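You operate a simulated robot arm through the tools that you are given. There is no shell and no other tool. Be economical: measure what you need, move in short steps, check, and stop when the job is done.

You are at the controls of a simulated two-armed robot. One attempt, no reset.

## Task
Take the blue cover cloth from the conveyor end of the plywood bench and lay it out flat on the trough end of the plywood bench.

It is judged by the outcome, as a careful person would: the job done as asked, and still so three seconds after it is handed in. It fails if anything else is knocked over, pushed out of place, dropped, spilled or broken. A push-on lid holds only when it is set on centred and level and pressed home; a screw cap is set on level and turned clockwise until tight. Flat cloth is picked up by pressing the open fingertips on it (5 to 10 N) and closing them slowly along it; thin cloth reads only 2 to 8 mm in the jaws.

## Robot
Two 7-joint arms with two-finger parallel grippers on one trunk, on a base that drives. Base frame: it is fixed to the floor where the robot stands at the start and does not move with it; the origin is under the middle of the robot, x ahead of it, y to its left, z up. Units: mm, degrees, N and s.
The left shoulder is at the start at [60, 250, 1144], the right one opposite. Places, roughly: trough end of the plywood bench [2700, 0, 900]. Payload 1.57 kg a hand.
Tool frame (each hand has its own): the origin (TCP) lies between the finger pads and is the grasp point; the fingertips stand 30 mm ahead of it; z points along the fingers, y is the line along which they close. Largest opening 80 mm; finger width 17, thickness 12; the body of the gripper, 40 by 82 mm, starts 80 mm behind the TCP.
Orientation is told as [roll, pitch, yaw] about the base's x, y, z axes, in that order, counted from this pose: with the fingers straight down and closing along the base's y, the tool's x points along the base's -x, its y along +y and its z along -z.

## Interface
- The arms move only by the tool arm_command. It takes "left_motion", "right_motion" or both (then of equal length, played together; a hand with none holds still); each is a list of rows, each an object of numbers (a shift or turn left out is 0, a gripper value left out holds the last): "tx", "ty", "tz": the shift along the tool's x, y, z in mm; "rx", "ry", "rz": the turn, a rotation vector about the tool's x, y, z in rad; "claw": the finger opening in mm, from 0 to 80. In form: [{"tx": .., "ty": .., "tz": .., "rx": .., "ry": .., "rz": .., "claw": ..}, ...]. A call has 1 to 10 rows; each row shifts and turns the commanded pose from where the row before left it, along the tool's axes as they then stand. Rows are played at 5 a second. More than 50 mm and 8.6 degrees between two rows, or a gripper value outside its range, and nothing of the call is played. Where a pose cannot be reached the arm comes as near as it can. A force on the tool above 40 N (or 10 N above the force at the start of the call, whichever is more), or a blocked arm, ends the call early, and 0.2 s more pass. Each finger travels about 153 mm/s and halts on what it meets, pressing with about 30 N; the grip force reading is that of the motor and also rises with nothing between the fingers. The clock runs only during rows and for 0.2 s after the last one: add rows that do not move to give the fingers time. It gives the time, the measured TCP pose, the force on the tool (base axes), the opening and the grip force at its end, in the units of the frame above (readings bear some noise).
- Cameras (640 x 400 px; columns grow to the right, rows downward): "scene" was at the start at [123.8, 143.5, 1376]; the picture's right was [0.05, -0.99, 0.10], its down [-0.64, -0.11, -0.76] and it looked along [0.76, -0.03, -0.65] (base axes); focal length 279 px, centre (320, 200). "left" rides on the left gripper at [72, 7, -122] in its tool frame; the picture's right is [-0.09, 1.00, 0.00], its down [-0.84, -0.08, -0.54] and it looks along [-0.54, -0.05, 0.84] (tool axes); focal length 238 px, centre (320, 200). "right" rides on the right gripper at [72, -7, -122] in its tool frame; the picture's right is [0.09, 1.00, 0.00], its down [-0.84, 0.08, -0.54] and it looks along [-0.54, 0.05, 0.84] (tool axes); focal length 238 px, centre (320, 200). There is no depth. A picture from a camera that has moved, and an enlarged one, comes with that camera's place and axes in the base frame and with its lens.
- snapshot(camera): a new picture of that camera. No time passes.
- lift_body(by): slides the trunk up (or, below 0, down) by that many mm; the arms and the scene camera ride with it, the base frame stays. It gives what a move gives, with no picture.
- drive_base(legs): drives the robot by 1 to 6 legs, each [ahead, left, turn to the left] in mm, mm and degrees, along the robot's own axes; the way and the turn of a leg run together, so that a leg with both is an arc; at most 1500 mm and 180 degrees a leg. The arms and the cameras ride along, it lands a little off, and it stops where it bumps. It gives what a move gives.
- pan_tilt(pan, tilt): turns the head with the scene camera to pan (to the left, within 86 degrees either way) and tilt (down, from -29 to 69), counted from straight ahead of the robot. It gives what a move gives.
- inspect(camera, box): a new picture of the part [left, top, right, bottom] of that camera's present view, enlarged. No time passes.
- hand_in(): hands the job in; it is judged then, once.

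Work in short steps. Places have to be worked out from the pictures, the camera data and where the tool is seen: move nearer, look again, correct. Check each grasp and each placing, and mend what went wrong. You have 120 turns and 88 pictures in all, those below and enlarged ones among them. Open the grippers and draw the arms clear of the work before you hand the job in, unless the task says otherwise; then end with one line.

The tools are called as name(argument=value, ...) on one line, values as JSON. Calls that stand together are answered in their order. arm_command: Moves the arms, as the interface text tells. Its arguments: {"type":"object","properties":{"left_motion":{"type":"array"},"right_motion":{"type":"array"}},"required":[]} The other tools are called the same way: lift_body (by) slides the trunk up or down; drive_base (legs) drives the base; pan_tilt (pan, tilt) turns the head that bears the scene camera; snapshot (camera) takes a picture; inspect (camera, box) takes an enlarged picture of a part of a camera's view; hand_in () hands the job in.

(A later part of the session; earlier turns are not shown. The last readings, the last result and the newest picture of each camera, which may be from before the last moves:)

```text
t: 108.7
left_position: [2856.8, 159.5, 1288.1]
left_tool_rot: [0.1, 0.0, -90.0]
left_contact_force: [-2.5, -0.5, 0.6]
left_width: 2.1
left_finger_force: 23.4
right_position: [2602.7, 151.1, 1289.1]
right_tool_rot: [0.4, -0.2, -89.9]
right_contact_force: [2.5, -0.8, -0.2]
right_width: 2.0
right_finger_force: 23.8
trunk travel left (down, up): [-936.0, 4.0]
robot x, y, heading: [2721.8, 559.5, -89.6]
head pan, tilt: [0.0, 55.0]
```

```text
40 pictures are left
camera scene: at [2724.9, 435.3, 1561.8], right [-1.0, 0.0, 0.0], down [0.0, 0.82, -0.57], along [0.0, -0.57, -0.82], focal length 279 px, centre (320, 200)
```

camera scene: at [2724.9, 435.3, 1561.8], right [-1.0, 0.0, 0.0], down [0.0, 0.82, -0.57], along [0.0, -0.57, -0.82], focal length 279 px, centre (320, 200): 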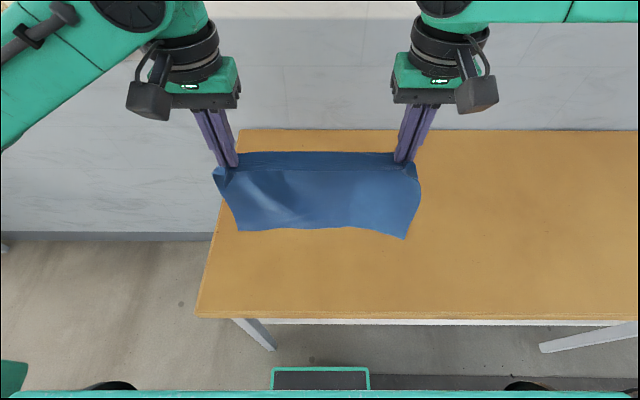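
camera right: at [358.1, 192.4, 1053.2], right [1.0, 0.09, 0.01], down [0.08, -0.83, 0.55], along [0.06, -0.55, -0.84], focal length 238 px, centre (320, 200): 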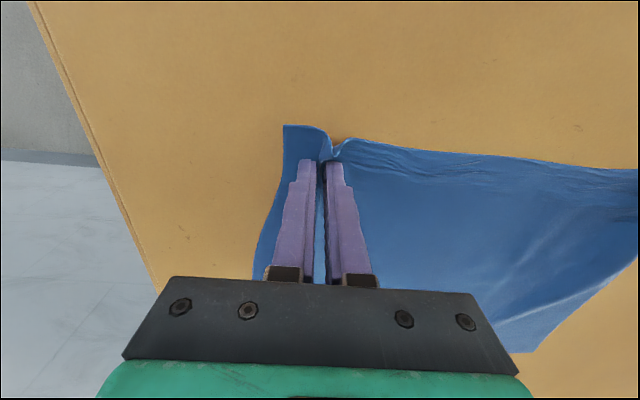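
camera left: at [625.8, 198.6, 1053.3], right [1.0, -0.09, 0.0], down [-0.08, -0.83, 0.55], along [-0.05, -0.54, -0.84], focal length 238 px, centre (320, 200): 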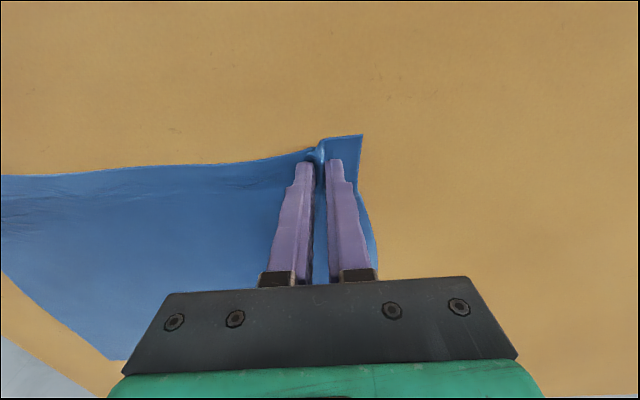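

The cloth is still held, and the bench's far edge is at x≈2990, so it will fit. I'll close in 40 mm, shift 30 mm towards −x, then carry the hands forward over the bench while lowering until the hem is just above it.

drive_base(legs=[[40, -30, 0]])

arm_command(left_motion=[{"tx": -20, "tz": 5}, {"tx": -25, "tz": 8}, {"tx": -25, "tz": 8}, {"tx": -25, "tz": 8}, {"tx": -25, "tz": 8}, {"tx": -25, "tz": 8}, {"tx": -25, "tz": 8}, {"tx": -25, "tz": 8}, {"tx": -25, "tz": 8}, {}], right_motion=[{"tx": -20, "tz": 5}, {"tx": -25, "tz": 8}, {"tx": -25, "tz": 8}, {"tx": -25, "tz": 8}, {"tx": -25, "tz": 8}, {"tx": -25, "tz": 8}, {"tx": -25, "tz": 8}, {"tx": -25, "tz": 8}, {"tx": -15, "tz": 8}, {}])

snapshot(camera="scene")

```text
t: 109.6
left_position: [2834.1, 129.3, 1290.0]
left_tool_rot: [-0.2, -0.5, -90.0]
left_contact_force: [-2.7, 0.2, -1.3]
left_width: 2.1
left_finger_force: 23.3
right_position: [2579.8, 119.8, 1291.7]
right_tool_rot: [0.0, -0.5, -89.8]
right_contact_force: [3.6, 0.3, 0.4]
right_width: 2.1
right_finger_force: 24.1
trunk travel left (down, up): [-936.0, 4.0]
robot x, y, heading: [2692.7, 518.9, -89.8]
head pan, tilt: [0.0, 55.0]
```

```text
t: 111.5
left_position: [2813.6, -73.2, 1227.4]
left_tool_rot: [-1.2, 0.2, -91.4]
left_contact_force: [-23.1, 5.1, 0.0]
left_width: 2.7
left_finger_force: 24.1
left hand out of reach, approached as far as the arm can: row 9
right_position: [2538.2, -21.2, 1227.5]
right_tool_rot: [1.7, -0.8, -89.3]
right_contact_force: [23.7, -7.1, 0.1]
right_width: 3.5
right_finger_force: 24.7
right hand out of reach, approached as far as the arm can: row 5, 6, 7, 8, 9
trunk travel left (down, up): [-936.0, 4.0]
robot x, y, heading: [2695.8, 516.6, -89.9]
head pan, tilt: [0.0, 55.0]
stopped in row 9 (right hand): the force on the tool passed its limit (the readings are from after the stop); the commanded pose is now the measured one
```

```text
39 pictures are left
camera scene: at [2693.1, 393.6, 1561.6], right [-1.0, 0.0, 0.0], down [0.0, 0.82, -0.57], along [0.0, -0.57, -0.82], focal length 279 px, centre (320, 200)
```

scene: 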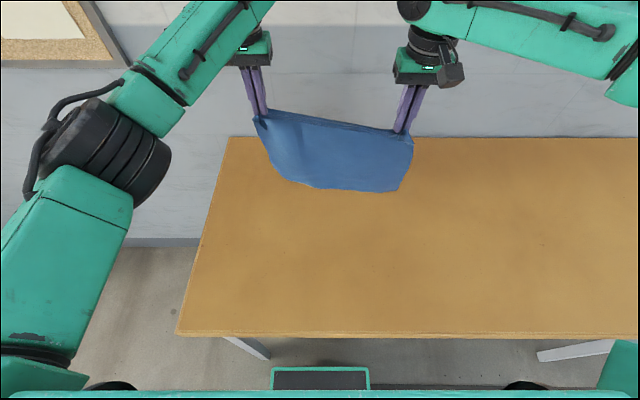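

The right arm hit its reach limit at this height and the hands spread, tensing the cloth (23 N). I'll even them out to a 254 mm gap first and lower to z≈1195, where the reach is better.

arm_command(left_motion=[{"tx": 26, "ty": -3, "tz": 10}, {"tx": 27, "ty": -2, "tz": 10}, {"tz": 12}, {}], right_motion=[{"ty": 10, "tz": 10}, {"ty": 7, "tz": 10}, {"tz": 12}, {}])

```text
t: 112.5
left_position: [2816.3, -17.8, 1197.3]
left_tool_rot: [-0.8, 0.2, -91.1]
left_contact_force: [-6.3, -0.1, -0.3]
left_width: 2.3
left_finger_force: 23.3
right_position: [2547.7, -10.8, 1197.0]
right_tool_rot: [1.1, -0.7, -89.5]
right_contact_force: [5.1, -0.3, 0.1]
right_width: 2.2
right_finger_force: 23.9
right hand out of reach, approached as far as the arm can: row 1, 2
trunk travel left (down, up): [-936.0, 4.0]
robot x, y, heading: [2695.0, 515.8, -89.9]
head pan, tilt: [0.0, 55.0]
```

The tension is back to 6 N. Now I'll go forward at this height in small steps.

arm_command(left_motion=[{"tx": -10, "ty": -4}, {"tx": -15, "ty": -4}, {"tx": -15}, {"tx": -15}, {}], right_motion=[{"tx": -15, "ty": 2}, {"tx": -15, "ty": 2}, {"tx": -15}, {"tx": -15}, {}])

```text
t: 113.7
left_position: [2805.6, -72.4, 1198.5]
left_tool_rot: [-1.1, 0.1, -91.2]
left_contact_force: [-21.8, 5.8, 1.3]
left_width: 2.7
left_finger_force: 24.4
right_position: [2531.0, -22.2, 1203.6]
right_tool_rot: [1.4, -0.7, -89.4]
right_contact_force: [21.7, -4.9, -0.7]
right_width: 2.8
right_finger_force: 24.1
right hand out of reach, approached as far as the arm can: row 1, 2, 3, 4
trunk travel left (down, up): [-936.0, 4.0]
robot x, y, heading: [2695.5, 517.6, -89.8]
head pan, tilt: [0.0, 55.0]
```

The right arm is simply limited to about 540 mm ahead, so I'll use the base for the remaining distance. First I'll even the hands again to release tension.

arm_command(left_motion=[{"tx": 25, "ty": -2}, {"tx": 30, "ty": -2}, {}], right_motion=[{"tx": 5, "ty": 8}, {"tx": 5, "ty": 8}, {}])

drive_base(legs=[[0, -40, 0], [80, 0, 0]])

snapshot(camera="scene")

```text
t: 114.5
left_position: [2805.6, -18.1, 1197.7]
left_tool_rot: [-0.8, 0.1, -90.8]
left_contact_force: [-1.4, 0.1, -0.2]
left_width: 2.1
left_finger_force: 23.5
right_position: [2543.4, -11.8, 1202.0]
right_tool_rot: [1.0, -0.5, -89.7]
right_contact_force: [0.5, -0.1, -0.1]
right_width: 2.0
right_finger_force: 23.5
trunk travel left (down, up): [-936.0, 4.0]
robot x, y, heading: [2691.1, 518.8, -89.5]
head pan, tilt: [0.0, 55.0]
```

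```text
t: 116.0
left_position: [2769.0, -87.2, 1202.0]
left_tool_rot: [-1.0, -0.3, -91.0]
left_contact_force: [-0.7, 0.6, 0.2]
left_width: 2.2
left_finger_force: 23.9
right_position: [2509.6, -83.0, 1207.6]
right_tool_rot: [0.8, -1.0, -89.5]
right_contact_force: [0.1, 0.2, -0.1]
right_width: 2.0
right_finger_force: 23.8
trunk travel left (down, up): [-936.0, 4.0]
robot x, y, heading: [2655.9, 437.7, -89.8]
head pan, tilt: [0.0, 55.0]
```

```text
38 pictures are left
camera scene: at [2659.9, 328.3, 1562.8], right [-1.0, 0.0, 0.0], down [-0.01, 0.81, -0.58], along [0.0, -0.58, -0.81], focal length 279 px, centre (320, 200)
```

scene: 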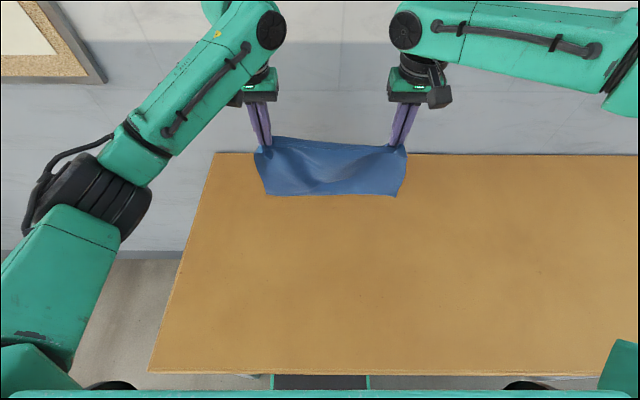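

The base moved in without contact. Hands are at y≈−85, mid x≈2639, and the hem hangs just above the bench. I'll lower with the trunk until the hem touches.

lift_body(by=-40)

snapshot(camera="scene")

snapshot(camera="left")

```text
t: 116.8
left_position: [2765.2, -97.6, 1158.9]
left_tool_rot: [-0.8, 0.2, -91.0]
left_contact_force: [0.1, 0.1, -0.5]
left_width: 2.3
left_finger_force: 23.7
right_position: [2506.5, -91.2, 1162.6]
right_tool_rot: [1.0, -0.5, -89.4]
right_contact_force: [0.9, 0.4, 0.1]
right_width: 2.1
right_finger_force: 23.7
trunk travel left (down, up): [-896.0, 44.0]
robot x, y, heading: [2649.8, 438.5, -89.9]
head pan, tilt: [0.0, 55.0]
```

```text
37 pictures are left
camera scene: at [2656.1, 315.3, 1521.6], right [-1.0, 0.0, 0.0], down [0.0, 0.82, -0.57], along [0.0, -0.57, -0.82], focal length 279 px, centre (320, 200)
```

scene: 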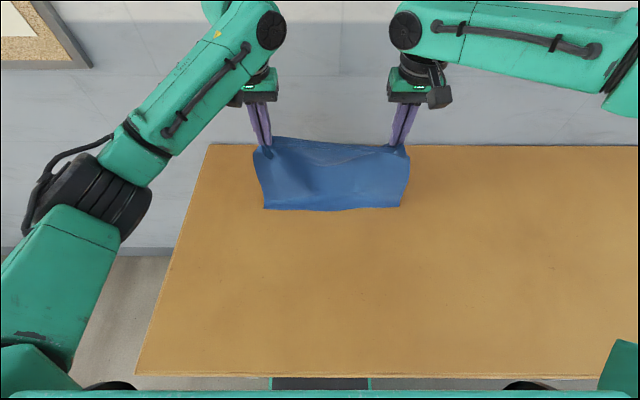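

```text
36 pictures are left
camera left: at [2776.1, -27.5, 1279.5], right [0.99, -0.11, -0.01], down [-0.08, -0.84, 0.54], along [-0.07, -0.54, -0.84], focal length 238 px, centre (320, 200)
```

left: 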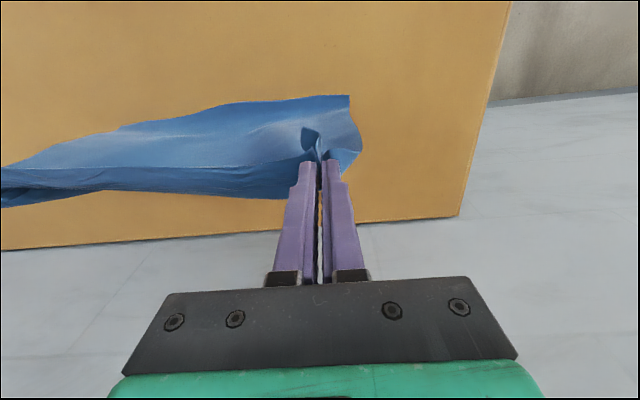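

The hem rests at y≈−90, x 2443–2805, touching the bench. Now I'll draw the hands back towards me while lowering along an arc to lay the cloth down.

arm_command(left_motion=[{"tx": 22}, {"tx": 22}, {"tx": 20, "tz": 10}, {"tx": 20, "tz": 10}, {"tx": 20, "tz": 12}, {"tx": 20, "tz": 13}, {"tx": 20, "tz": 17}, {"tx": 20, "tz": 18}, {}], right_motion=[{"tx": 22}, {"tx": 22}, {"tx": 20, "tz": 11}, {"tx": 20, "tz": 11}, {"tx": 20, "tz": 13}, {"tx": 20, "tz": 14}, {"tx": 20, "tz": 17}, {"tx": 20, "tz": 18}, {}])

snapshot(camera="scene")

```text
t: 118.8
left_position: [2768.1, 67.7, 1077.1]
left_tool_rot: [-0.8, 0.1, -91.0]
left_contact_force: [-1.7, 0.3, -0.8]
left_width: 2.3
left_finger_force: 24.2
right_position: [2506.9, 73.3, 1075.5]
right_tool_rot: [1.0, -0.5, -89.5]
right_contact_force: [1.1, 0.3, -1.0]
right_width: 2.2
right_finger_force: 23.6
trunk travel left (down, up): [-896.0, 44.0]
robot x, y, heading: [2653.6, 442.6, -89.9]
head pan, tilt: [0.0, 55.0]
```

```text
35 pictures are left
camera scene: at [2655.9, 316.5, 1521.7], right [-1.0, 0.0, 0.0], down [0.0, 0.82, -0.57], along [0.0, -0.57, -0.82], focal length 279 px, centre (320, 200)
```

scene: 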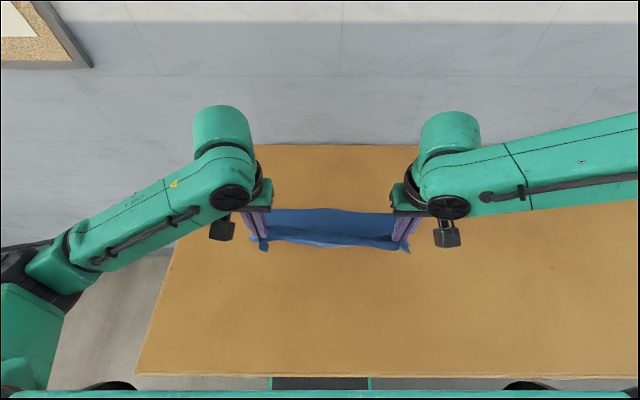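

Laying proceeds well, with the far hem in place. I'll continue the arc down to just above the surface.

arm_command(left_motion=[{"tx": 20, "tz": 17}, {"tx": 20, "tz": 17}, {"tx": 15, "tz": 18}, {"tx": 15, "tz": 19}, {"tx": 10, "tz": 17}, {"tx": 10, "tz": 18}, {"tx": 5, "tz": 18}, {"tx": 4, "tz": 14}, {}], right_motion=[{"tx": 18, "tz": 17}, {"tx": 18, "tz": 17}, {"tx": 15, "tz": 18}, {"tx": 15, "tz": 18}, {"tx": 10, "tz": 17}, {"tx": 10, "tz": 17}, {"tx": 5, "tz": 18}, {"tx": 4, "tz": 14}, {}])

snapshot(camera="scene")

```text
t: 120.8
left_position: [2764.8, 167.7, 940.6]
left_tool_rot: [-0.9, 0.2, -91.0]
left_contact_force: [-4.9, -0.8, 0.3]
left_width: 2.2
left_finger_force: 23.6
right_position: [2498.9, 138.5, 958.8]
right_tool_rot: [1.1, -0.6, -89.5]
right_contact_force: [4.4, 1.0, -0.2]
right_width: 1.9
right_finger_force: 23.9
right hand out of reach, approached as far as the arm can: row 2, 3, 4, 5
trunk travel left (down, up): [-896.0, 44.0]
robot x, y, heading: [2652.3, 439.0, -89.7]
head pan, tilt: [0.0, 55.0]
```

```text
34 pictures are left
camera scene: at [2655.4, 317.3, 1521.8], right [-1.0, 0.0, 0.0], down [0.0, 0.82, -0.57], along [0.0, -0.57, -0.82], focal length 279 px, centre (320, 200)
```

scene: 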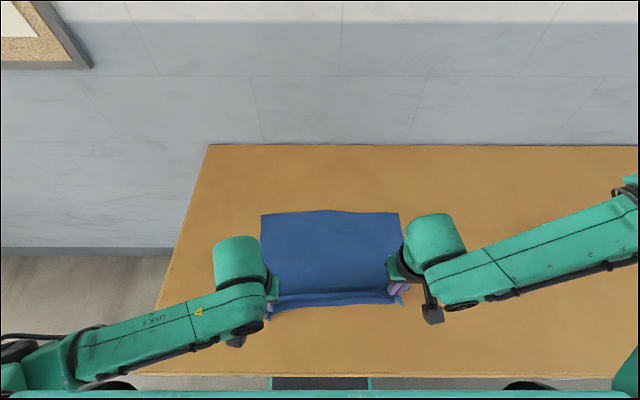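

Far edge and most of the cloth lie flat; the right arm is too close in to finish. I'll move the hands slightly forward relative to the robot and back the base by the same amount, then finish lowering.

arm_command(left_motion=[{"tx": -20, "tz": -3}, {"tx": -20}, {"tx": -20}, {}], right_motion=[{"tx": -12}, {"tx": -12}, {"tx": -12}, {}])

drive_base(legs=[[-62, 0, 0]])

```text
t: 121.8
left_position: [2766.4, 107.8, 944.3]
left_tool_rot: [-0.9, 0.1, -91.0]
left_contact_force: [-4.1, -0.2, -0.7]
left_width: 2.5
left_finger_force: 24.0
right_position: [2500.1, 99.7, 959.8]
right_tool_rot: [1.0, -0.6, -89.5]
right_contact_force: [4.7, 0.3, -0.6]
right_width: 2.3
right_finger_force: 23.8
trunk travel left (down, up): [-896.0, 44.0]
robot x, y, heading: [2653.6, 436.5, -90.0]
head pan, tilt: [0.0, 55.0]
```

```text
t: 122.8
left_position: [2765.9, 164.5, 944.2]
left_tool_rot: [-0.7, 0.5, -90.8]
left_contact_force: [-4.9, 0.1, 0.5]
left_width: 2.6
left_finger_force: 24.0
right_position: [2498.6, 158.2, 958.3]
right_tool_rot: [1.0, -0.3, -89.6]
right_contact_force: [4.0, -0.9, 0.8]
right_width: 2.1
right_finger_force: 23.8
trunk travel left (down, up): [-896.0, 44.0]
robot x, y, heading: [2654.9, 500.4, -89.5]
head pan, tilt: [0.0, 55.0]
```

Now I'll lower both to just over the surface with a last small pull to take out the slack.

arm_command(left_motion=[{"tx": 3, "tz": 3}, {"tx": 3, "tz": 4}, {"tx": 2, "tz": 4}, {}], right_motion=[{"tx": 4, "tz": 8}, {"tx": 4, "tz": 9}, {"tx": 4, "tz": 8}, {}])

snapshot(camera="scene")

snapshot(camera="left")

snapshot(camera="right")

```text
t: 123.8
left_position: [2766.8, 179.0, 933.5]
left_tool_rot: [-0.8, 0.2, -90.8]
left_contact_force: [-3.7, 0.8, 2.2]
left_width: 2.4
left_finger_force: 23.9
right_position: [2500.8, 173.9, 935.0]
right_tool_rot: [1.1, -0.5, -89.5]
right_contact_force: [3.8, 1.5, 2.3]
right_width: 1.9
right_finger_force: 23.1
trunk travel left (down, up): [-896.0, 44.0]
robot x, y, heading: [2656.8, 501.5, -89.7]
head pan, tilt: [0.0, 55.0]
```

```text
33 pictures are left
camera scene: at [2655.8, 378.9, 1521.9], right [-1.0, 0.0, 0.0], down [0.0, 0.82, -0.57], along [0.0, -0.57, -0.82], focal length 279 px, centre (320, 200)
```

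scene: 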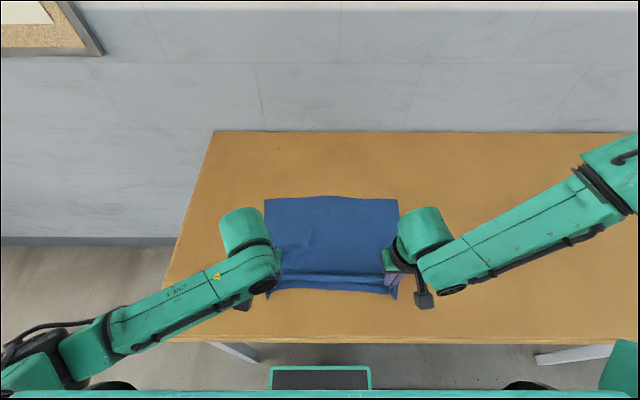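

```text
32 pictures are left
camera left: at [2776.5, 248.7, 1056.1], right [0.99, -0.11, -0.01], down [-0.08, -0.84, 0.54], along [-0.07, -0.54, -0.84], focal length 238 px, centre (320, 200)
```

left: 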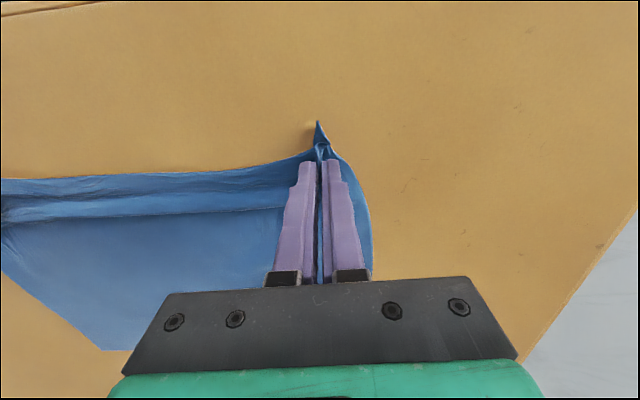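

```text
31 pictures are left
camera right: at [2491.5, 247.2, 1057.5], right [0.99, 0.1, 0.02], down [0.08, -0.83, 0.55], along [0.07, -0.55, -0.83], focal length 238 px, centre (320, 200)
```

right: 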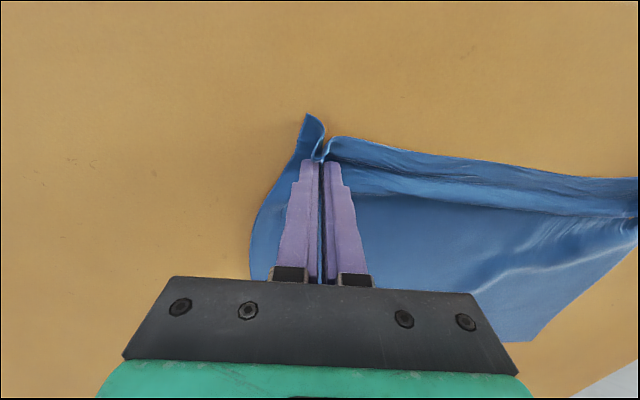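

Nearly flat, with a low ridge just inside the near edge between the hands. I'll pull 12 mm more towards me to take up the slack, then look.

arm_command(left_motion=[{"tx": 4}, {"tx": 4}, {"tx": 4}, {}], right_motion=[{"tx": 4}, {"tx": 4}, {"tx": 4}, {}])

inspect(camera="scene", box=[220, 170, 440, 310])

```text
t: 124.8
left_position: [2767.0, 189.5, 935.3]
left_tool_rot: [-0.8, 0.1, -90.9]
left_contact_force: [-5.0, 0.3, 0.2]
left_width: 2.5
left_finger_force: 23.6
right_position: [2499.5, 184.5, 936.2]
right_tool_rot: [0.9, -0.5, -89.4]
right_contact_force: [4.1, -2.0, 1.9]
right_width: 2.1
right_finger_force: 23.7
trunk travel left (down, up): [-896.0, 44.0]
robot x, y, heading: [2653.9, 501.8, -89.6]
head pan, tilt: [0.0, 55.0]
```

```text
2.86 times, centred on (330, 240) of scene
camera zoom: at [2655.9, 378.6, 1521.8], right [-1.0, 0.0, 0.0], down [0.0, 0.82, -0.57], along [0.0, -0.57, -0.82], focal length 797 px, centre (291, 86)
```

zoom: 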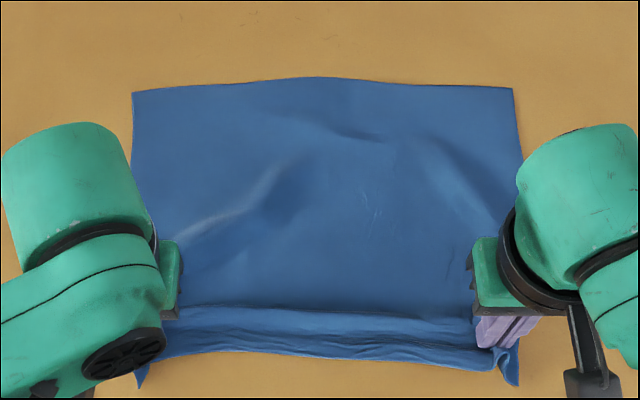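

The cloth is taut from the far hem. I'll press lightly and open the fingers slowly along the cloth so the gathered folds spread out.

arm_command(left_motion=[{"tz": 4}, {"claw": 6}, {"claw": 11}, {"claw": 16}, {"claw": 21}, {"claw": 26}, {"claw": 31}, {"claw": 36}, {}, {}], right_motion=[{"tz": 5}, {"claw": 6}, {"claw": 11}, {"claw": 16}, {"claw": 21}, {"claw": 26}, {"claw": 31}, {"claw": 36}, {}, {}])

snapshot(camera="left")

snapshot(camera="right")

```text
t: 127.0
left_position: [2766.4, 190.2, 932.1]
left_tool_rot: [-0.8, -0.1, -90.9]
left_contact_force: [-6.8, -1.4, 26.8]
left_width: 30.2
left_finger_force: 0.1
right_position: [2496.8, 187.6, 932.0]
right_tool_rot: [1.2, -0.7, -89.5]
right_contact_force: [0.2, -0.5, 1.5]
right_width: 35.6
right_finger_force: 0.0
trunk travel left (down, up): [-896.0, 44.0]
robot x, y, heading: [2655.7, 495.9, -89.4]
head pan, tilt: [0.0, 55.0]
```

```text
29 pictures are left
camera left: at [2775.0, 261.4, 1053.7], right [0.99, -0.11, -0.01], down [-0.08, -0.83, 0.54], along [-0.07, -0.54, -0.84], focal length 238 px, centre (320, 200)
```

left: 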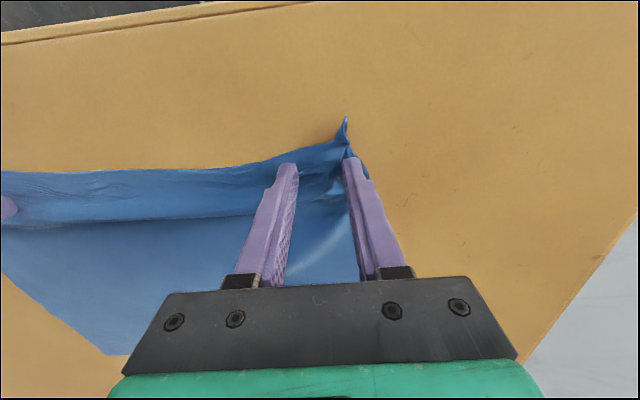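

```text
28 pictures are left
camera right: at [2488.2, 261.7, 1053.4], right [0.99, 0.1, 0.02], down [0.07, -0.83, 0.55], along [0.07, -0.55, -0.83], focal length 238 px, centre (320, 200)
```

right: 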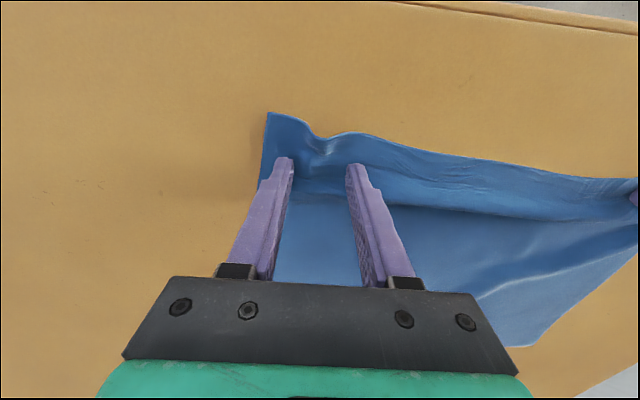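

Both have released, though the left corner is bunched against the outer finger. I'll raise the hands straight up and look at the whole cloth.

arm_command(left_motion=[{"tz": -5}, {"claw": 40, "tz": -10}, {"tz": -40}, {"tz": -45}, {"tz": -45}, {"tz": -45}, {"tz": -40}, {}], right_motion=[{"tz": -5}, {"claw": 40, "tz": -10}, {"tz": -40}, {"tz": -45}, {"tz": -45}, {"tz": -45}, {"tz": -40}, {}])

snapshot(camera="scene")

snapshot(camera="left")

snapshot(camera="right")

```text
t: 128.8
left_position: [2762.6, 168.7, 1141.1]
left_tool_rot: [-0.8, 0.1, -90.9]
left_contact_force: [-0.1, -0.2, 0.2]
left_width: 40.2
left_finger_force: 0.0
left hand out of reach, approached as far as the arm can: row 5
right_position: [2499.4, 180.3, 1004.4]
right_tool_rot: [1.1, -0.5, -89.5]
right_contact_force: [-0.6, -1.2, 0.4]
right_width: 39.9
right_finger_force: 0.1
right hand out of reach, approached as far as the arm can: row 4, 5, 6, 7
trunk travel left (down, up): [-896.0, 44.0]
robot x, y, heading: [2653.6, 499.0, -89.5]
head pan, tilt: [0.0, 55.0]
```

```text
27 pictures are left
camera scene: at [2656.2, 377.5, 1521.7], right [-1.0, 0.0, 0.0], down [0.0, 0.82, -0.57], along [0.0, -0.57, -0.82], focal length 279 px, centre (320, 200)
```

scene: 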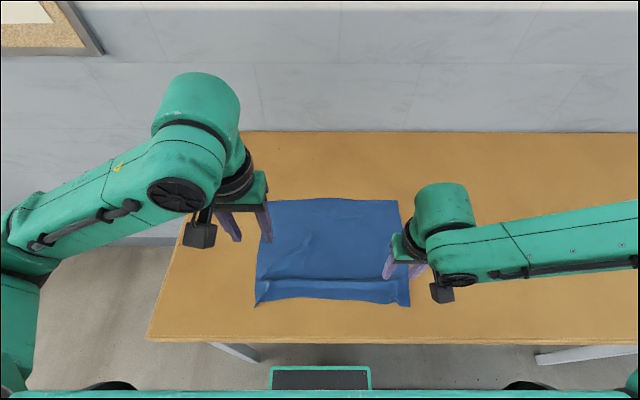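

```text
26 pictures are left
camera left: at [2774.1, 239.3, 1263.9], right [0.99, -0.11, -0.01], down [-0.08, -0.84, 0.54], along [-0.07, -0.54, -0.84], focal length 238 px, centre (320, 200)
```

left: 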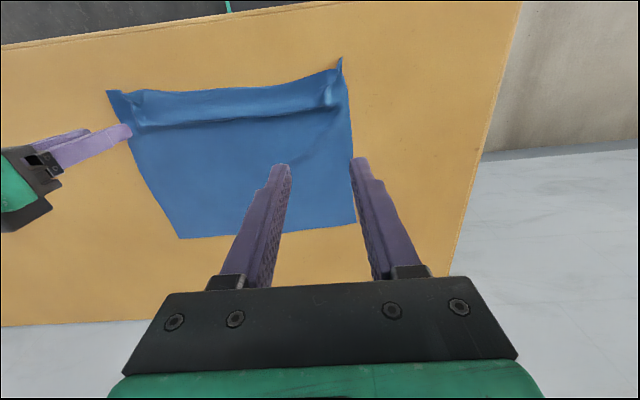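

```text
25 pictures are left
camera right: at [2489.7, 254.7, 1125.9], right [0.99, 0.1, 0.02], down [0.08, -0.83, 0.55], along [0.07, -0.55, -0.83], focal length 238 px, centre (320, 200)
```

right: 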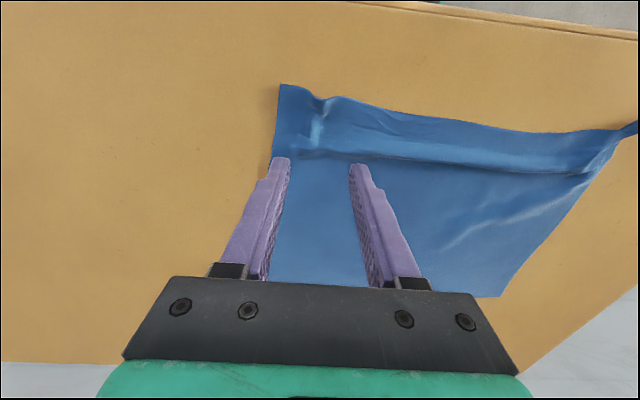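

The cloth is down with a low ridge at y≈175 and slightly drawn-in corners; its near edge is at y≈210–225 and the far hem at y≈−50. I'll back the base a bit for reach and smooth it: closed fingertips press near the corners and drag outward and towards me.

drive_base(legs=[[-70, 0, 0]])

arm_command(left_motion=[{"tx": -18, "ty": 5, "claw": 0, "tz": 30}, {"tx": -18, "ty": 4, "tz": 40}, {"tz": 40}, {"tz": 40}, {"tz": 30}, {}], right_motion=[{"tx": -25, "ty": -5, "claw": 0}, {"tx": -25, "ty": -6}, {"tz": 20}, {"tz": 14}, {"tz": 10}, {}])

snapshot(camera="left")

snapshot(camera="right")

```text
t: 129.8
left_position: [2762.3, 232.9, 1140.1]
left_tool_rot: [-0.8, 0.5, -91.1]
left_contact_force: [-0.4, -0.5, -0.4]
left_width: 40.0
left_finger_force: 0.0
right_position: [2497.4, 246.2, 1002.6]
right_tool_rot: [1.0, -0.3, -89.6]
right_contact_force: [0.1, -0.3, -0.5]
right_width: 40.2
right_finger_force: 0.1
trunk travel left (down, up): [-896.0, 44.0]
robot x, y, heading: [2651.7, 572.4, -89.6]
head pan, tilt: [0.0, 55.0]
```

```text
t: 131.2
left_position: [2769.2, 205.2, 961.0]
left_tool_rot: [-0.8, 0.1, -91.0]
left_contact_force: [0.6, 0.9, -0.1]
left_width: 0.1
left_finger_force: 21.4
right_position: [2488.3, 203.8, 960.1]
right_tool_rot: [1.1, -0.6, -89.5]
right_contact_force: [0.1, -0.1, -0.2]
right_width: 0.0
right_finger_force: 21.7
trunk travel left (down, up): [-896.0, 44.0]
robot x, y, heading: [2652.8, 573.1, -89.7]
head pan, tilt: [0.0, 55.0]
```

```text
24 pictures are left
camera left: at [2779.3, 275.8, 1082.8], right [0.99, -0.11, -0.01], down [-0.08, -0.84, 0.54], along [-0.07, -0.54, -0.84], focal length 238 px, centre (320, 200)
```

left: 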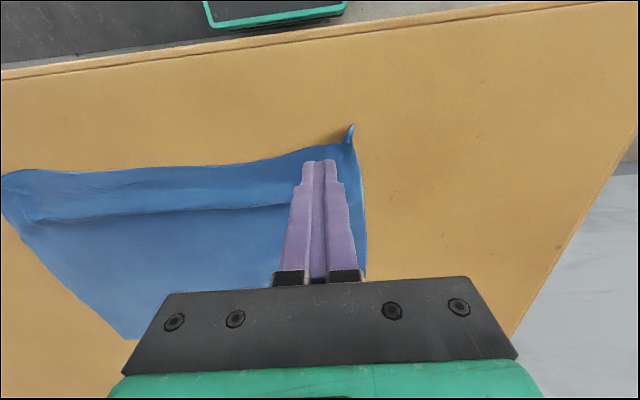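

```text
23 pictures are left
camera right: at [2479.8, 277.8, 1081.9], right [0.99, 0.1, 0.02], down [0.07, -0.83, 0.55], along [0.07, -0.55, -0.83], focal length 238 px, centre (320, 200)
```

right: 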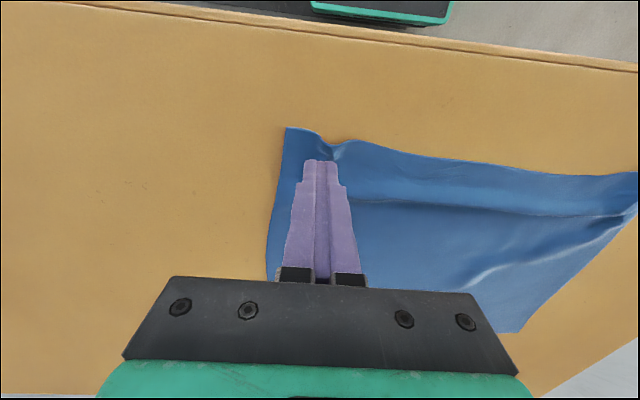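

The fingertips are over the corners, about 25 mm inside. I'll nudge a little nearer the corners and press down.

arm_command(left_motion=[{"ty": 7, "tx": 2, "tz": 10}, {"tz": 10}, {"tz": 6}, {"tz": 3}, {}], right_motion=[{"ty": -6, "tx": 2, "tz": 10}, {"tz": 10}, {"tz": 6}, {"tz": 2}, {}])

```text
t: 132.4
left_position: [2775.8, 208.2, 932.1]
left_tool_rot: [-0.8, 0.1, -91.0]
left_contact_force: [-0.1, -0.5, 0.6]
left_width: 0.0
left_finger_force: 21.4
right_position: [2481.5, 205.2, 932.6]
right_tool_rot: [0.9, -0.6, -89.6]
right_contact_force: [-0.3, -0.1, 0.5]
right_width: 0.0
right_finger_force: 21.2
trunk travel left (down, up): [-896.0, 44.0]
robot x, y, heading: [2653.7, 572.3, -89.7]
head pan, tilt: [0.0, 55.0]
```

arm_command(left_motion=[{"tz": 2}, {"tz": 1}, {}], right_motion=[{"tz": 2}, {"tz": 1}, {}])

```text
t: 133.2
left_position: [2775.5, 207.3, 932.3]
left_tool_rot: [-0.7, -0.2, -91.1]
left_contact_force: [1.4, -0.9, 23.7]
left_width: 0.0
left_finger_force: 21.3
right_position: [2480.9, 207.6, 933.2]
right_tool_rot: [1.0, -0.7, -89.6]
right_contact_force: [0.5, 0.1, 0.6]
right_width: 0.0
right_finger_force: 21.2
trunk travel left (down, up): [-896.0, 44.0]
robot x, y, heading: [2654.6, 572.8, -89.8]
head pan, tilt: [0.0, 55.0]
```

The left presses 24 N and the right barely touches. I'll balance them, then drag slowly outward and towards me.

arm_command(left_motion=[{"tz": -1}, {}], right_motion=[{"tz": 2}, {}])

arm_command(left_motion=[{"ty": 4, "tx": 3}, {"ty": 4, "tx": 3}, {"ty": 4, "tx": 3}, {"ty": 4, "tx": 3}, {}], right_motion=[{"ty": -4, "tx": 3}, {"ty": -4, "tx": 3}, {"ty": -4, "tx": 3}, {"ty": -4, "tx": 3}, {}])

snapshot(camera="left")

snapshot(camera="right")

```text
t: 133.8
left_position: [2774.7, 207.4, 932.1]
left_tool_rot: [-0.8, -0.2, -91.0]
left_contact_force: [3.1, -2.9, 27.4]
left_width: 0.0
left_finger_force: 21.5
right_position: [2482.0, 204.9, 933.5]
right_tool_rot: [1.0, -0.7, -89.6]
right_contact_force: [-0.7, -0.7, 0.5]
right_width: 0.0
right_finger_force: 21.1
right hand out of reach, approached as far as the arm can: row 1
trunk travel left (down, up): [-896.0, 44.0]
robot x, y, heading: [2652.9, 568.2, -89.8]
head pan, tilt: [0.0, 55.0]
```

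```text
t: 135.0
left_position: [2788.9, 220.1, 930.5]
left_tool_rot: [-0.7, -0.1, -91.0]
left_contact_force: [-7.2, -3.4, 30.4]
left_width: 0.0
left_finger_force: 21.4
right_position: [2462.6, 218.0, 930.3]
right_tool_rot: [1.2, -0.7, -89.6]
right_contact_force: [0.4, -0.6, 0.1]
right_width: 0.0
right_finger_force: 21.6
trunk travel left (down, up): [-896.0, 44.0]
robot x, y, heading: [2655.9, 569.9, -89.8]
head pan, tilt: [0.0, 55.0]
```

```text
22 pictures are left
camera left: at [2799.1, 290.5, 1053.7], right [0.99, -0.11, -0.01], down [-0.08, -0.83, 0.54], along [-0.07, -0.54, -0.84], focal length 238 px, centre (320, 200)
```

left: 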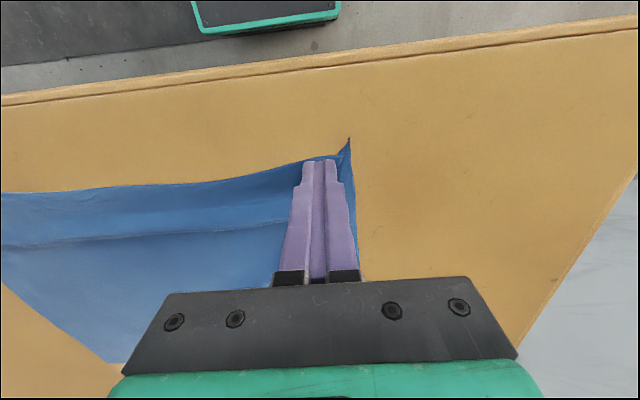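

```text
21 pictures are left
camera right: at [2453.4, 291.9, 1053.3], right [0.99, 0.1, 0.02], down [0.07, -0.83, 0.55], along [0.07, -0.55, -0.83], focal length 238 px, centre (320, 200)
```

right: 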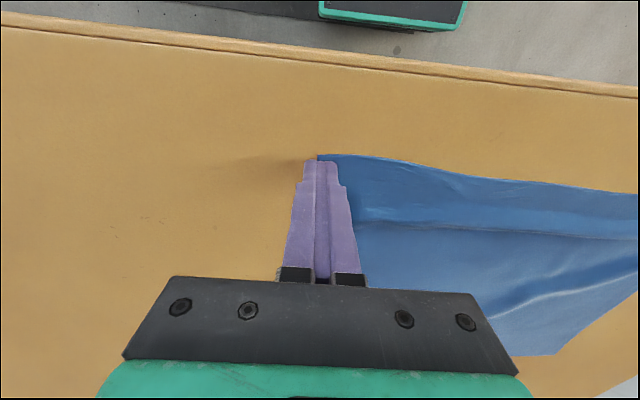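

The left drag worked: its corner is out and the ridge lower. The right slid without pressing because its arm is near its lower reach limit with the trunk this high. I'll raise both hands, lower the trunk, and view the cloth.

arm_command(left_motion=[{"tz": -10}, {"tz": -30}, {"tz": -40}, {"tz": -40}, {}], right_motion=[{"tz": -10}, {"tz": -30}, {"tz": -40}, {"tz": -40}, {}])

lift_body(by=-80)

snapshot(camera="right")

```text
t: 136.2
left_position: [2795.4, 216.1, 1051.1]
left_tool_rot: [-0.8, 0.1, -91.0]
left_contact_force: [0.0, -0.7, -1.4]
left_width: 0.0
left_finger_force: 21.3
right_position: [2462.6, 216.1, 1051.8]
right_tool_rot: [1.1, -0.5, -89.5]
right_contact_force: [0.6, -0.2, -0.2]
right_width: 0.1
right_finger_force: 20.9
trunk travel left (down, up): [-896.0, 44.0]
robot x, y, heading: [2655.2, 573.9, -89.7]
head pan, tilt: [0.0, 55.0]
```

```text
t: 137.4
left_position: [2794.2, 216.7, 970.7]
left_tool_rot: [-0.8, 0.1, -91.0]
left_contact_force: [0.7, -0.2, 0.2]
left_width: 0.0
left_finger_force: 21.5
right_position: [2462.4, 215.7, 970.9]
right_tool_rot: [0.9, -0.6, -89.6]
right_contact_force: [0.0, 1.1, 0.1]
right_width: 0.1
right_finger_force: 21.4
trunk travel left (down, up): [-816.0, 124.0]
robot x, y, heading: [2650.2, 569.2, -89.9]
head pan, tilt: [0.0, 55.0]
```

```text
20 pictures are left
camera right: at [2453.6, 289.7, 1092.7], right [0.99, 0.1, 0.02], down [0.07, -0.83, 0.55], along [0.07, -0.55, -0.83], focal length 238 px, centre (320, 200)
```

right: 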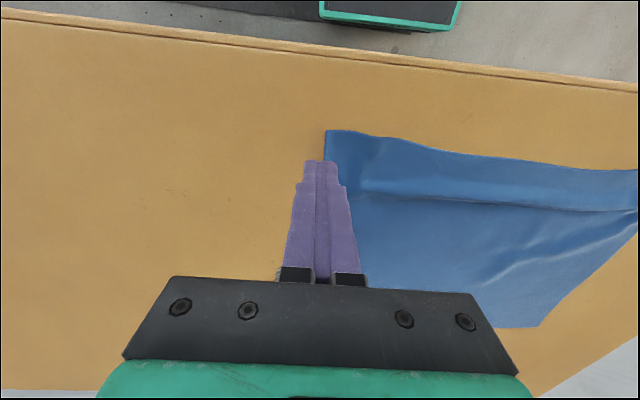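

The right corner is at (2470, 231). I'll place the right fingertips at (2486, 214), press, and drag outward and towards me.

arm_command(right_motion=[{"ty": 24, "tx": -2}, {"tz": 20}, {"tz": 14}, {"tz": 5}, {"tz": 2}, {}])

arm_command(right_motion=[{"tz": 2}, {}])

```text
t: 138.8
left_position: [2795.6, 217.6, 970.7]
left_tool_rot: [-1.0, 0.1, -91.0]
left_contact_force: [-0.4, 0.6, -0.1]
left_width: 0.0
left_finger_force: 21.1
right_position: [2488.0, 214.1, 932.2]
right_tool_rot: [0.9, -0.8, -89.7]
right_contact_force: [-2.5, -1.2, 16.1]
right_width: 0.1
right_finger_force: 21.0
trunk travel left (down, up): [-816.0, 124.0]
robot x, y, heading: [2651.9, 569.9, -89.9]
head pan, tilt: [0.0, 55.0]
```

```text
t: 139.4
left_position: [2795.3, 218.6, 971.3]
left_tool_rot: [-1.0, -0.1, -91.1]
left_contact_force: [0.3, 0.3, -0.6]
left_width: 0.3
left_finger_force: 21.6
right_position: [2488.9, 213.4, 931.8]
right_tool_rot: [1.0, -1.5, -89.5]
right_contact_force: [-3.1, 4.2, 20.8]
right_width: 0.1
right_finger_force: 21.0
trunk travel left (down, up): [-816.0, 124.0]
robot x, y, heading: [2656.0, 573.0, -89.8]
head pan, tilt: [0.0, 55.0]
stopped in row 2 (right hand): the force on the tool passed its limit (the readings are from after the stop); the commanded pose is now the measured one
```

The right now presses firmly (about 20 N). I'll drag it 16 mm outward and 8 mm towards me.

arm_command(right_motion=[{"ty": -4, "tx": 2}, {"ty": -4, "tx": 2}, {"ty": -4, "tx": 2}, {"ty": -4, "tx": 2}, {}])

arm_command(right_motion=[{"tz": -15}, {"tz": -35}, {"tz": -40}, {"tz": -40}, {"ty": -30}, {"ty": -40}, {"ty": -40}], left_motion=[{"tz": -15}, {"tz": -35}, {"tz": -40}, {"tz": -40}, {"ty": 30}, {"ty": 40}, {"ty": 40}])

snapshot(camera="scene")

```text
t: 140.6
left_position: [2798.3, 216.8, 969.8]
left_tool_rot: [-1.0, -0.1, -91.1]
left_contact_force: [0.4, 0.2, 0.4]
left_width: 0.0
left_finger_force: 21.7
right_position: [2476.6, 220.7, 931.8]
right_tool_rot: [0.9, -1.3, -89.5]
right_contact_force: [6.8, -5.1, 31.9]
right_width: 0.0
right_finger_force: 21.3
trunk travel left (down, up): [-816.0, 124.0]
robot x, y, heading: [2646.7, 573.9, -90.0]
head pan, tilt: [0.0, 55.0]
```

```text
t: 142.2
left_position: [2906.0, 215.2, 1098.9]
left_tool_rot: [-0.8, 0.2, -91.1]
left_contact_force: [0.6, -0.4, 0.3]
left_width: 0.2
left_finger_force: 21.2
right_position: [2356.4, 221.3, 1057.3]
right_tool_rot: [1.1, -1.0, -89.4]
right_contact_force: [-0.4, 0.7, 0.1]
right_width: 0.0
right_finger_force: 21.5
trunk travel left (down, up): [-816.0, 124.0]
robot x, y, heading: [2652.9, 570.6, -89.9]
head pan, tilt: [0.0, 55.0]
```

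```text
19 pictures are left
camera scene: at [2654.5, 450.8, 1441.9], right [-1.0, 0.0, 0.0], down [0.0, 0.82, -0.57], along [0.0, -0.57, -0.82], focal length 279 px, centre (320, 200)
```

scene: 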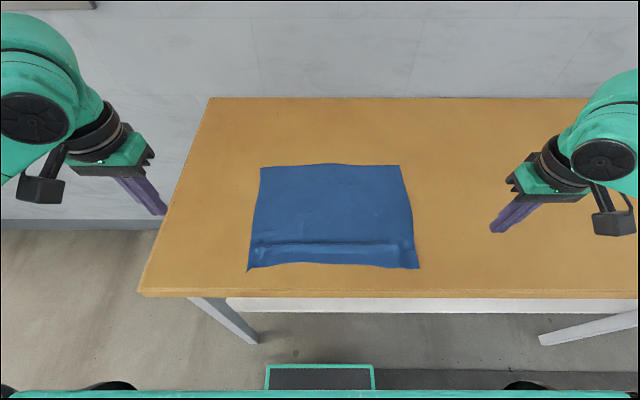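

Much better. I'll zoom in on the cloth to judge the remaining ridge.

inspect(camera="scene", box=[230, 150, 440, 285])

```text
2.96 times, centred on (335, 218) of scene
camera zoom: at [2654.5, 450.8, 1441.9], right [-1.0, 0.0, 0.0], down [0.0, 0.82, -0.57], along [0.0, -0.57, -0.82], focal length 826 px, centre (276, 148)
```

zoom: 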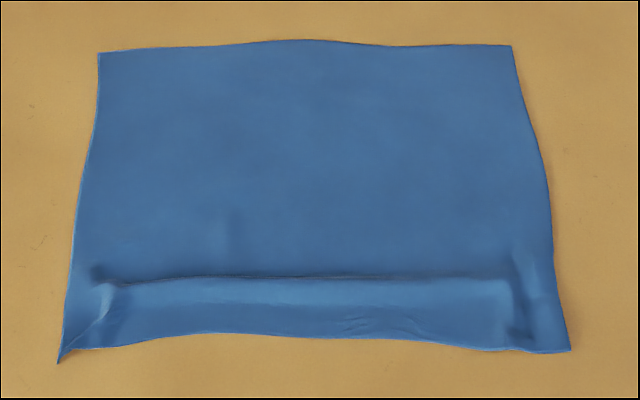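

A low ridge remains at y≈188, parallel to the near edge (y≈233). I'll press both fingertips on the strip nearer me, around x=2725 and 2580, and draw it towards me to flatten the ridge.

arm_command(left_motion=[{"ty": -36}, {"ty": -36}, {"ty": -36}, {"ty": -36}, {"ty": -36}, {"tz": 40}, {"tz": 45}, {"tz": 45}, {"tz": 15}, {}], right_motion=[{"ty": 45, "tx": -1}, {"ty": 45, "tx": -1}, {"ty": 45, "tx": -1}, {"ty": 45, "tx": -1}, {"ty": 44, "tx": -1}, {"tz": 30}, {"tz": 30}, {"tz": 30}, {"tz": 12}, {}])

snapshot(camera="left")

```text
t: 144.4
left_position: [2725.1, 217.8, 955.8]
left_tool_rot: [-0.8, 0.1, -91.1]
left_contact_force: [-0.2, 1.3, -0.3]
left_width: 0.0
left_finger_force: 21.1
right_position: [2586.3, 215.6, 957.7]
right_tool_rot: [1.1, -1.0, -89.5]
right_contact_force: [1.2, 1.1, 0.0]
right_width: 0.1
right_finger_force: 20.7
trunk travel left (down, up): [-816.0, 124.0]
robot x, y, heading: [2654.2, 570.1, -89.8]
head pan, tilt: [0.0, 55.0]
```

```text
17 pictures are left
camera left: at [2734.5, 289.1, 1078.3], right [0.99, -0.11, -0.01], down [-0.08, -0.84, 0.54], along [-0.07, -0.54, -0.84], focal length 238 px, centre (320, 200)
```

left: 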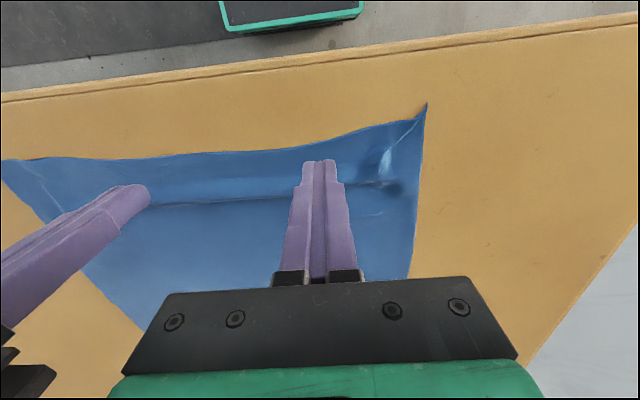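

The edge here is at about y≈222, so I'll set the fingertips at y≈208 and press down.

arm_command(left_motion=[{"tx": -9}, {"tz": 10}, {"tz": 8}, {"tz": 4}, {"tz": 2}, {}], right_motion=[{"tx": -7}, {"tz": 10}, {"tz": 8}, {"tz": 5}, {"tz": 3}, {}])

arm_command(left_motion=[{"tz": 1}, {}], right_motion=[{"tz": 1}, {}])

```text
t: 145.8
left_position: [2724.0, 210.0, 931.1]
left_tool_rot: [-0.8, 0.0, -91.0]
left_contact_force: [-0.4, -0.3, -0.4]
left_width: 0.4
left_finger_force: 21.8
right_position: [2576.2, 211.0, 939.3]
right_tool_rot: [1.1, -0.9, -89.6]
right_contact_force: [0.9, 0.4, 0.2]
right_width: 0.2
right_finger_force: 21.4
right hand out of reach, approached as far as the arm can: row 3, 5
trunk travel left (down, up): [-816.0, 124.0]
robot x, y, heading: [2656.0, 572.3, -89.8]
head pan, tilt: [0.0, 55.0]
```

```text
t: 146.4
left_position: [2724.4, 209.7, 932.6]
left_tool_rot: [-0.8, 0.0, -91.0]
left_contact_force: [-0.3, 0.3, -0.1]
left_width: 0.0
left_finger_force: 21.2
right_position: [2576.9, 211.8, 939.0]
right_tool_rot: [1.0, -1.0, -89.6]
right_contact_force: [-0.4, -0.2, 0.3]
right_width: 0.1
right_finger_force: 21.5
trunk travel left (down, up): [-816.0, 124.0]
robot x, y, heading: [2652.4, 574.2, -89.9]
head pan, tilt: [0.0, 55.0]
```

The right arm is 7 mm short of the surface at its reach limit. I'll raise the left 7 mm and lower the trunk 8 mm to bring both into contact.

arm_command(left_motion=[{"tz": -7}, {}])

lift_body(by=-8)

arm_command(left_motion=[{"tz": 1}, {}], right_motion=[{"tz": 1}, {}])

```text
t: 147.0
left_position: [2725.0, 208.7, 937.9]
left_tool_rot: [-0.9, 0.1, -90.9]
left_contact_force: [-0.1, 0.2, 0.8]
left_width: 0.0
left_finger_force: 21.3
right_position: [2576.4, 211.5, 939.3]
right_tool_rot: [1.1, -1.1, -89.6]
right_contact_force: [0.3, 0.1, 0.8]
right_width: 0.0
right_finger_force: 21.3
trunk travel left (down, up): [-816.0, 124.0]
robot x, y, heading: [2652.3, 572.1, -89.8]
head pan, tilt: [0.0, 55.0]
```

```text
t: 147.6
left_position: [2724.9, 207.9, 930.9]
left_tool_rot: [-1.0, 0.0, -91.0]
left_contact_force: [0.1, 0.4, 3.7]
left_width: 0.0
left_finger_force: 21.6
right_position: [2575.7, 211.7, 932.1]
right_tool_rot: [1.1, -1.2, -89.5]
right_contact_force: [-0.5, 0.8, 11.0]
right_width: 0.1
right_finger_force: 21.9
trunk travel left (down, up): [-808.0, 132.0]
robot x, y, heading: [2651.9, 575.3, -89.9]
head pan, tilt: [0.0, 55.0]
```

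```text
t: 148.2
left_position: [2725.1, 210.8, 931.2]
left_tool_rot: [-0.9, -0.1, -91.0]
left_contact_force: [1.4, -2.0, 9.1]
left_width: 0.0
left_finger_force: 21.0
right_position: [2576.7, 211.4, 929.7]
right_tool_rot: [1.1, -1.3, -89.5]
right_contact_force: [-0.3, -2.1, 19.8]
right_width: 0.0
right_finger_force: 21.3
trunk travel left (down, up): [-808.0, 132.0]
robot x, y, heading: [2654.6, 570.8, -89.5]
head pan, tilt: [0.0, 55.0]
```

Both press now (9 and 20 N). I'll drag both 15 mm towards me, then lift away and look.

arm_command(left_motion=[{"tx": 4}, {"tx": 4}, {"tx": 4}, {"tx": 3}, {}], right_motion=[{"tx": 4}, {"tx": 4}, {"tx": 4}, {"tx": 3}, {}])

arm_command(left_motion=[{"tz": -15}, {"tz": -35}, {"tz": -40}, {"tz": -40}, {"ty": 40}, {"ty": 45}, {"ty": 45}, {"ty": 45}], right_motion=[{"tz": -15}, {"tz": -35}, {"tz": -40}, {"tz": -40}, {"ty": -40}, {"ty": -45}, {"ty": -45}, {"ty": -45}])

inspect(camera="scene", box=[230, 150, 440, 285])

```text
t: 149.3
left_position: [2725.6, 225.6, 931.3]
left_tool_rot: [-1.0, -0.2, -91.0]
left_contact_force: [2.5, -0.9, 9.5]
left_width: 0.0
left_finger_force: 21.3
right_position: [2577.8, 226.7, 931.8]
right_tool_rot: [1.2, -1.5, -89.5]
right_contact_force: [-0.2, 0.2, 15.3]
right_width: 0.1
right_finger_force: 20.7
trunk travel left (down, up): [-808.0, 132.0]
robot x, y, heading: [2653.1, 571.2, -89.9]
head pan, tilt: [0.0, 55.0]
stopped in row 5 (right hand): the force on the tool passed its limit (the readings are from after the stop); the commanded pose is now the measured one
```

```text
t: 151.2
left_position: [2901.7, 222.2, 1057.3]
left_tool_rot: [-0.8, -0.2, -91.1]
left_contact_force: [-0.3, -0.3, -0.3]
left_width: 0.2
left_finger_force: 21.4
right_position: [2398.3, 228.1, 1055.9]
right_tool_rot: [1.2, -1.3, -89.6]
right_contact_force: [0.2, 0.2, 0.2]
right_width: 0.0
right_finger_force: 21.8
trunk travel left (down, up): [-808.0, 132.0]
robot x, y, heading: [2653.0, 570.6, -89.5]
head pan, tilt: [0.0, 55.0]
```

```text
2.96 times, centred on (335, 218) of scene
camera zoom: at [2654.1, 451.3, 1434.0], right [-1.0, 0.0, 0.0], down [0.0, 0.82, -0.57], along [0.0, -0.57, -0.82], focal length 826 px, centre (276, 148)
```

zoom: 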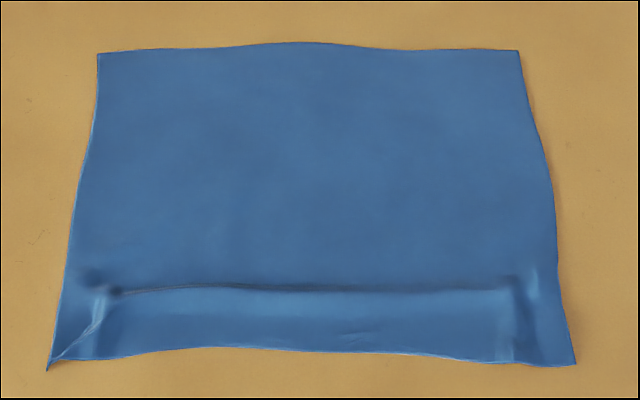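

The ridge is lower, and the rest is smooth. I'll press it down directly with the fingertips at y≈198 in two places.

arm_command(left_motion=[{"ty": -40, "tx": -12}, {"ty": -40, "tx": -12}, {"ty": -40}, {"ty": -42}, {"tz": 40}, {"tz": 40}, {"tz": 30}, {"tz": 8}, {"tz": 5}, {}], right_motion=[{"ty": 40, "tx": -15}, {"ty": 40, "tx": -15}, {"ty": 40}, {"ty": 42}, {"tz": 40}, {"tz": 40}, {"tz": 30}, {"tz": 8}, {"tz": 5}, {}])

```text
t: 153.3
left_position: [2737.0, 198.8, 937.2]
left_tool_rot: [-0.9, 0.0, -91.0]
left_contact_force: [0.0, -1.2, 0.1]
left_width: 0.0
left_finger_force: 21.4
right_position: [2563.9, 196.1, 937.6]
right_tool_rot: [1.0, -1.2, -89.6]
right_contact_force: [-0.1, -0.1, -0.2]
right_width: 0.0
right_finger_force: 21.7
trunk travel left (down, up): [-808.0, 132.0]
robot x, y, heading: [2657.4, 570.4, -89.9]
head pan, tilt: [0.0, 55.0]
```

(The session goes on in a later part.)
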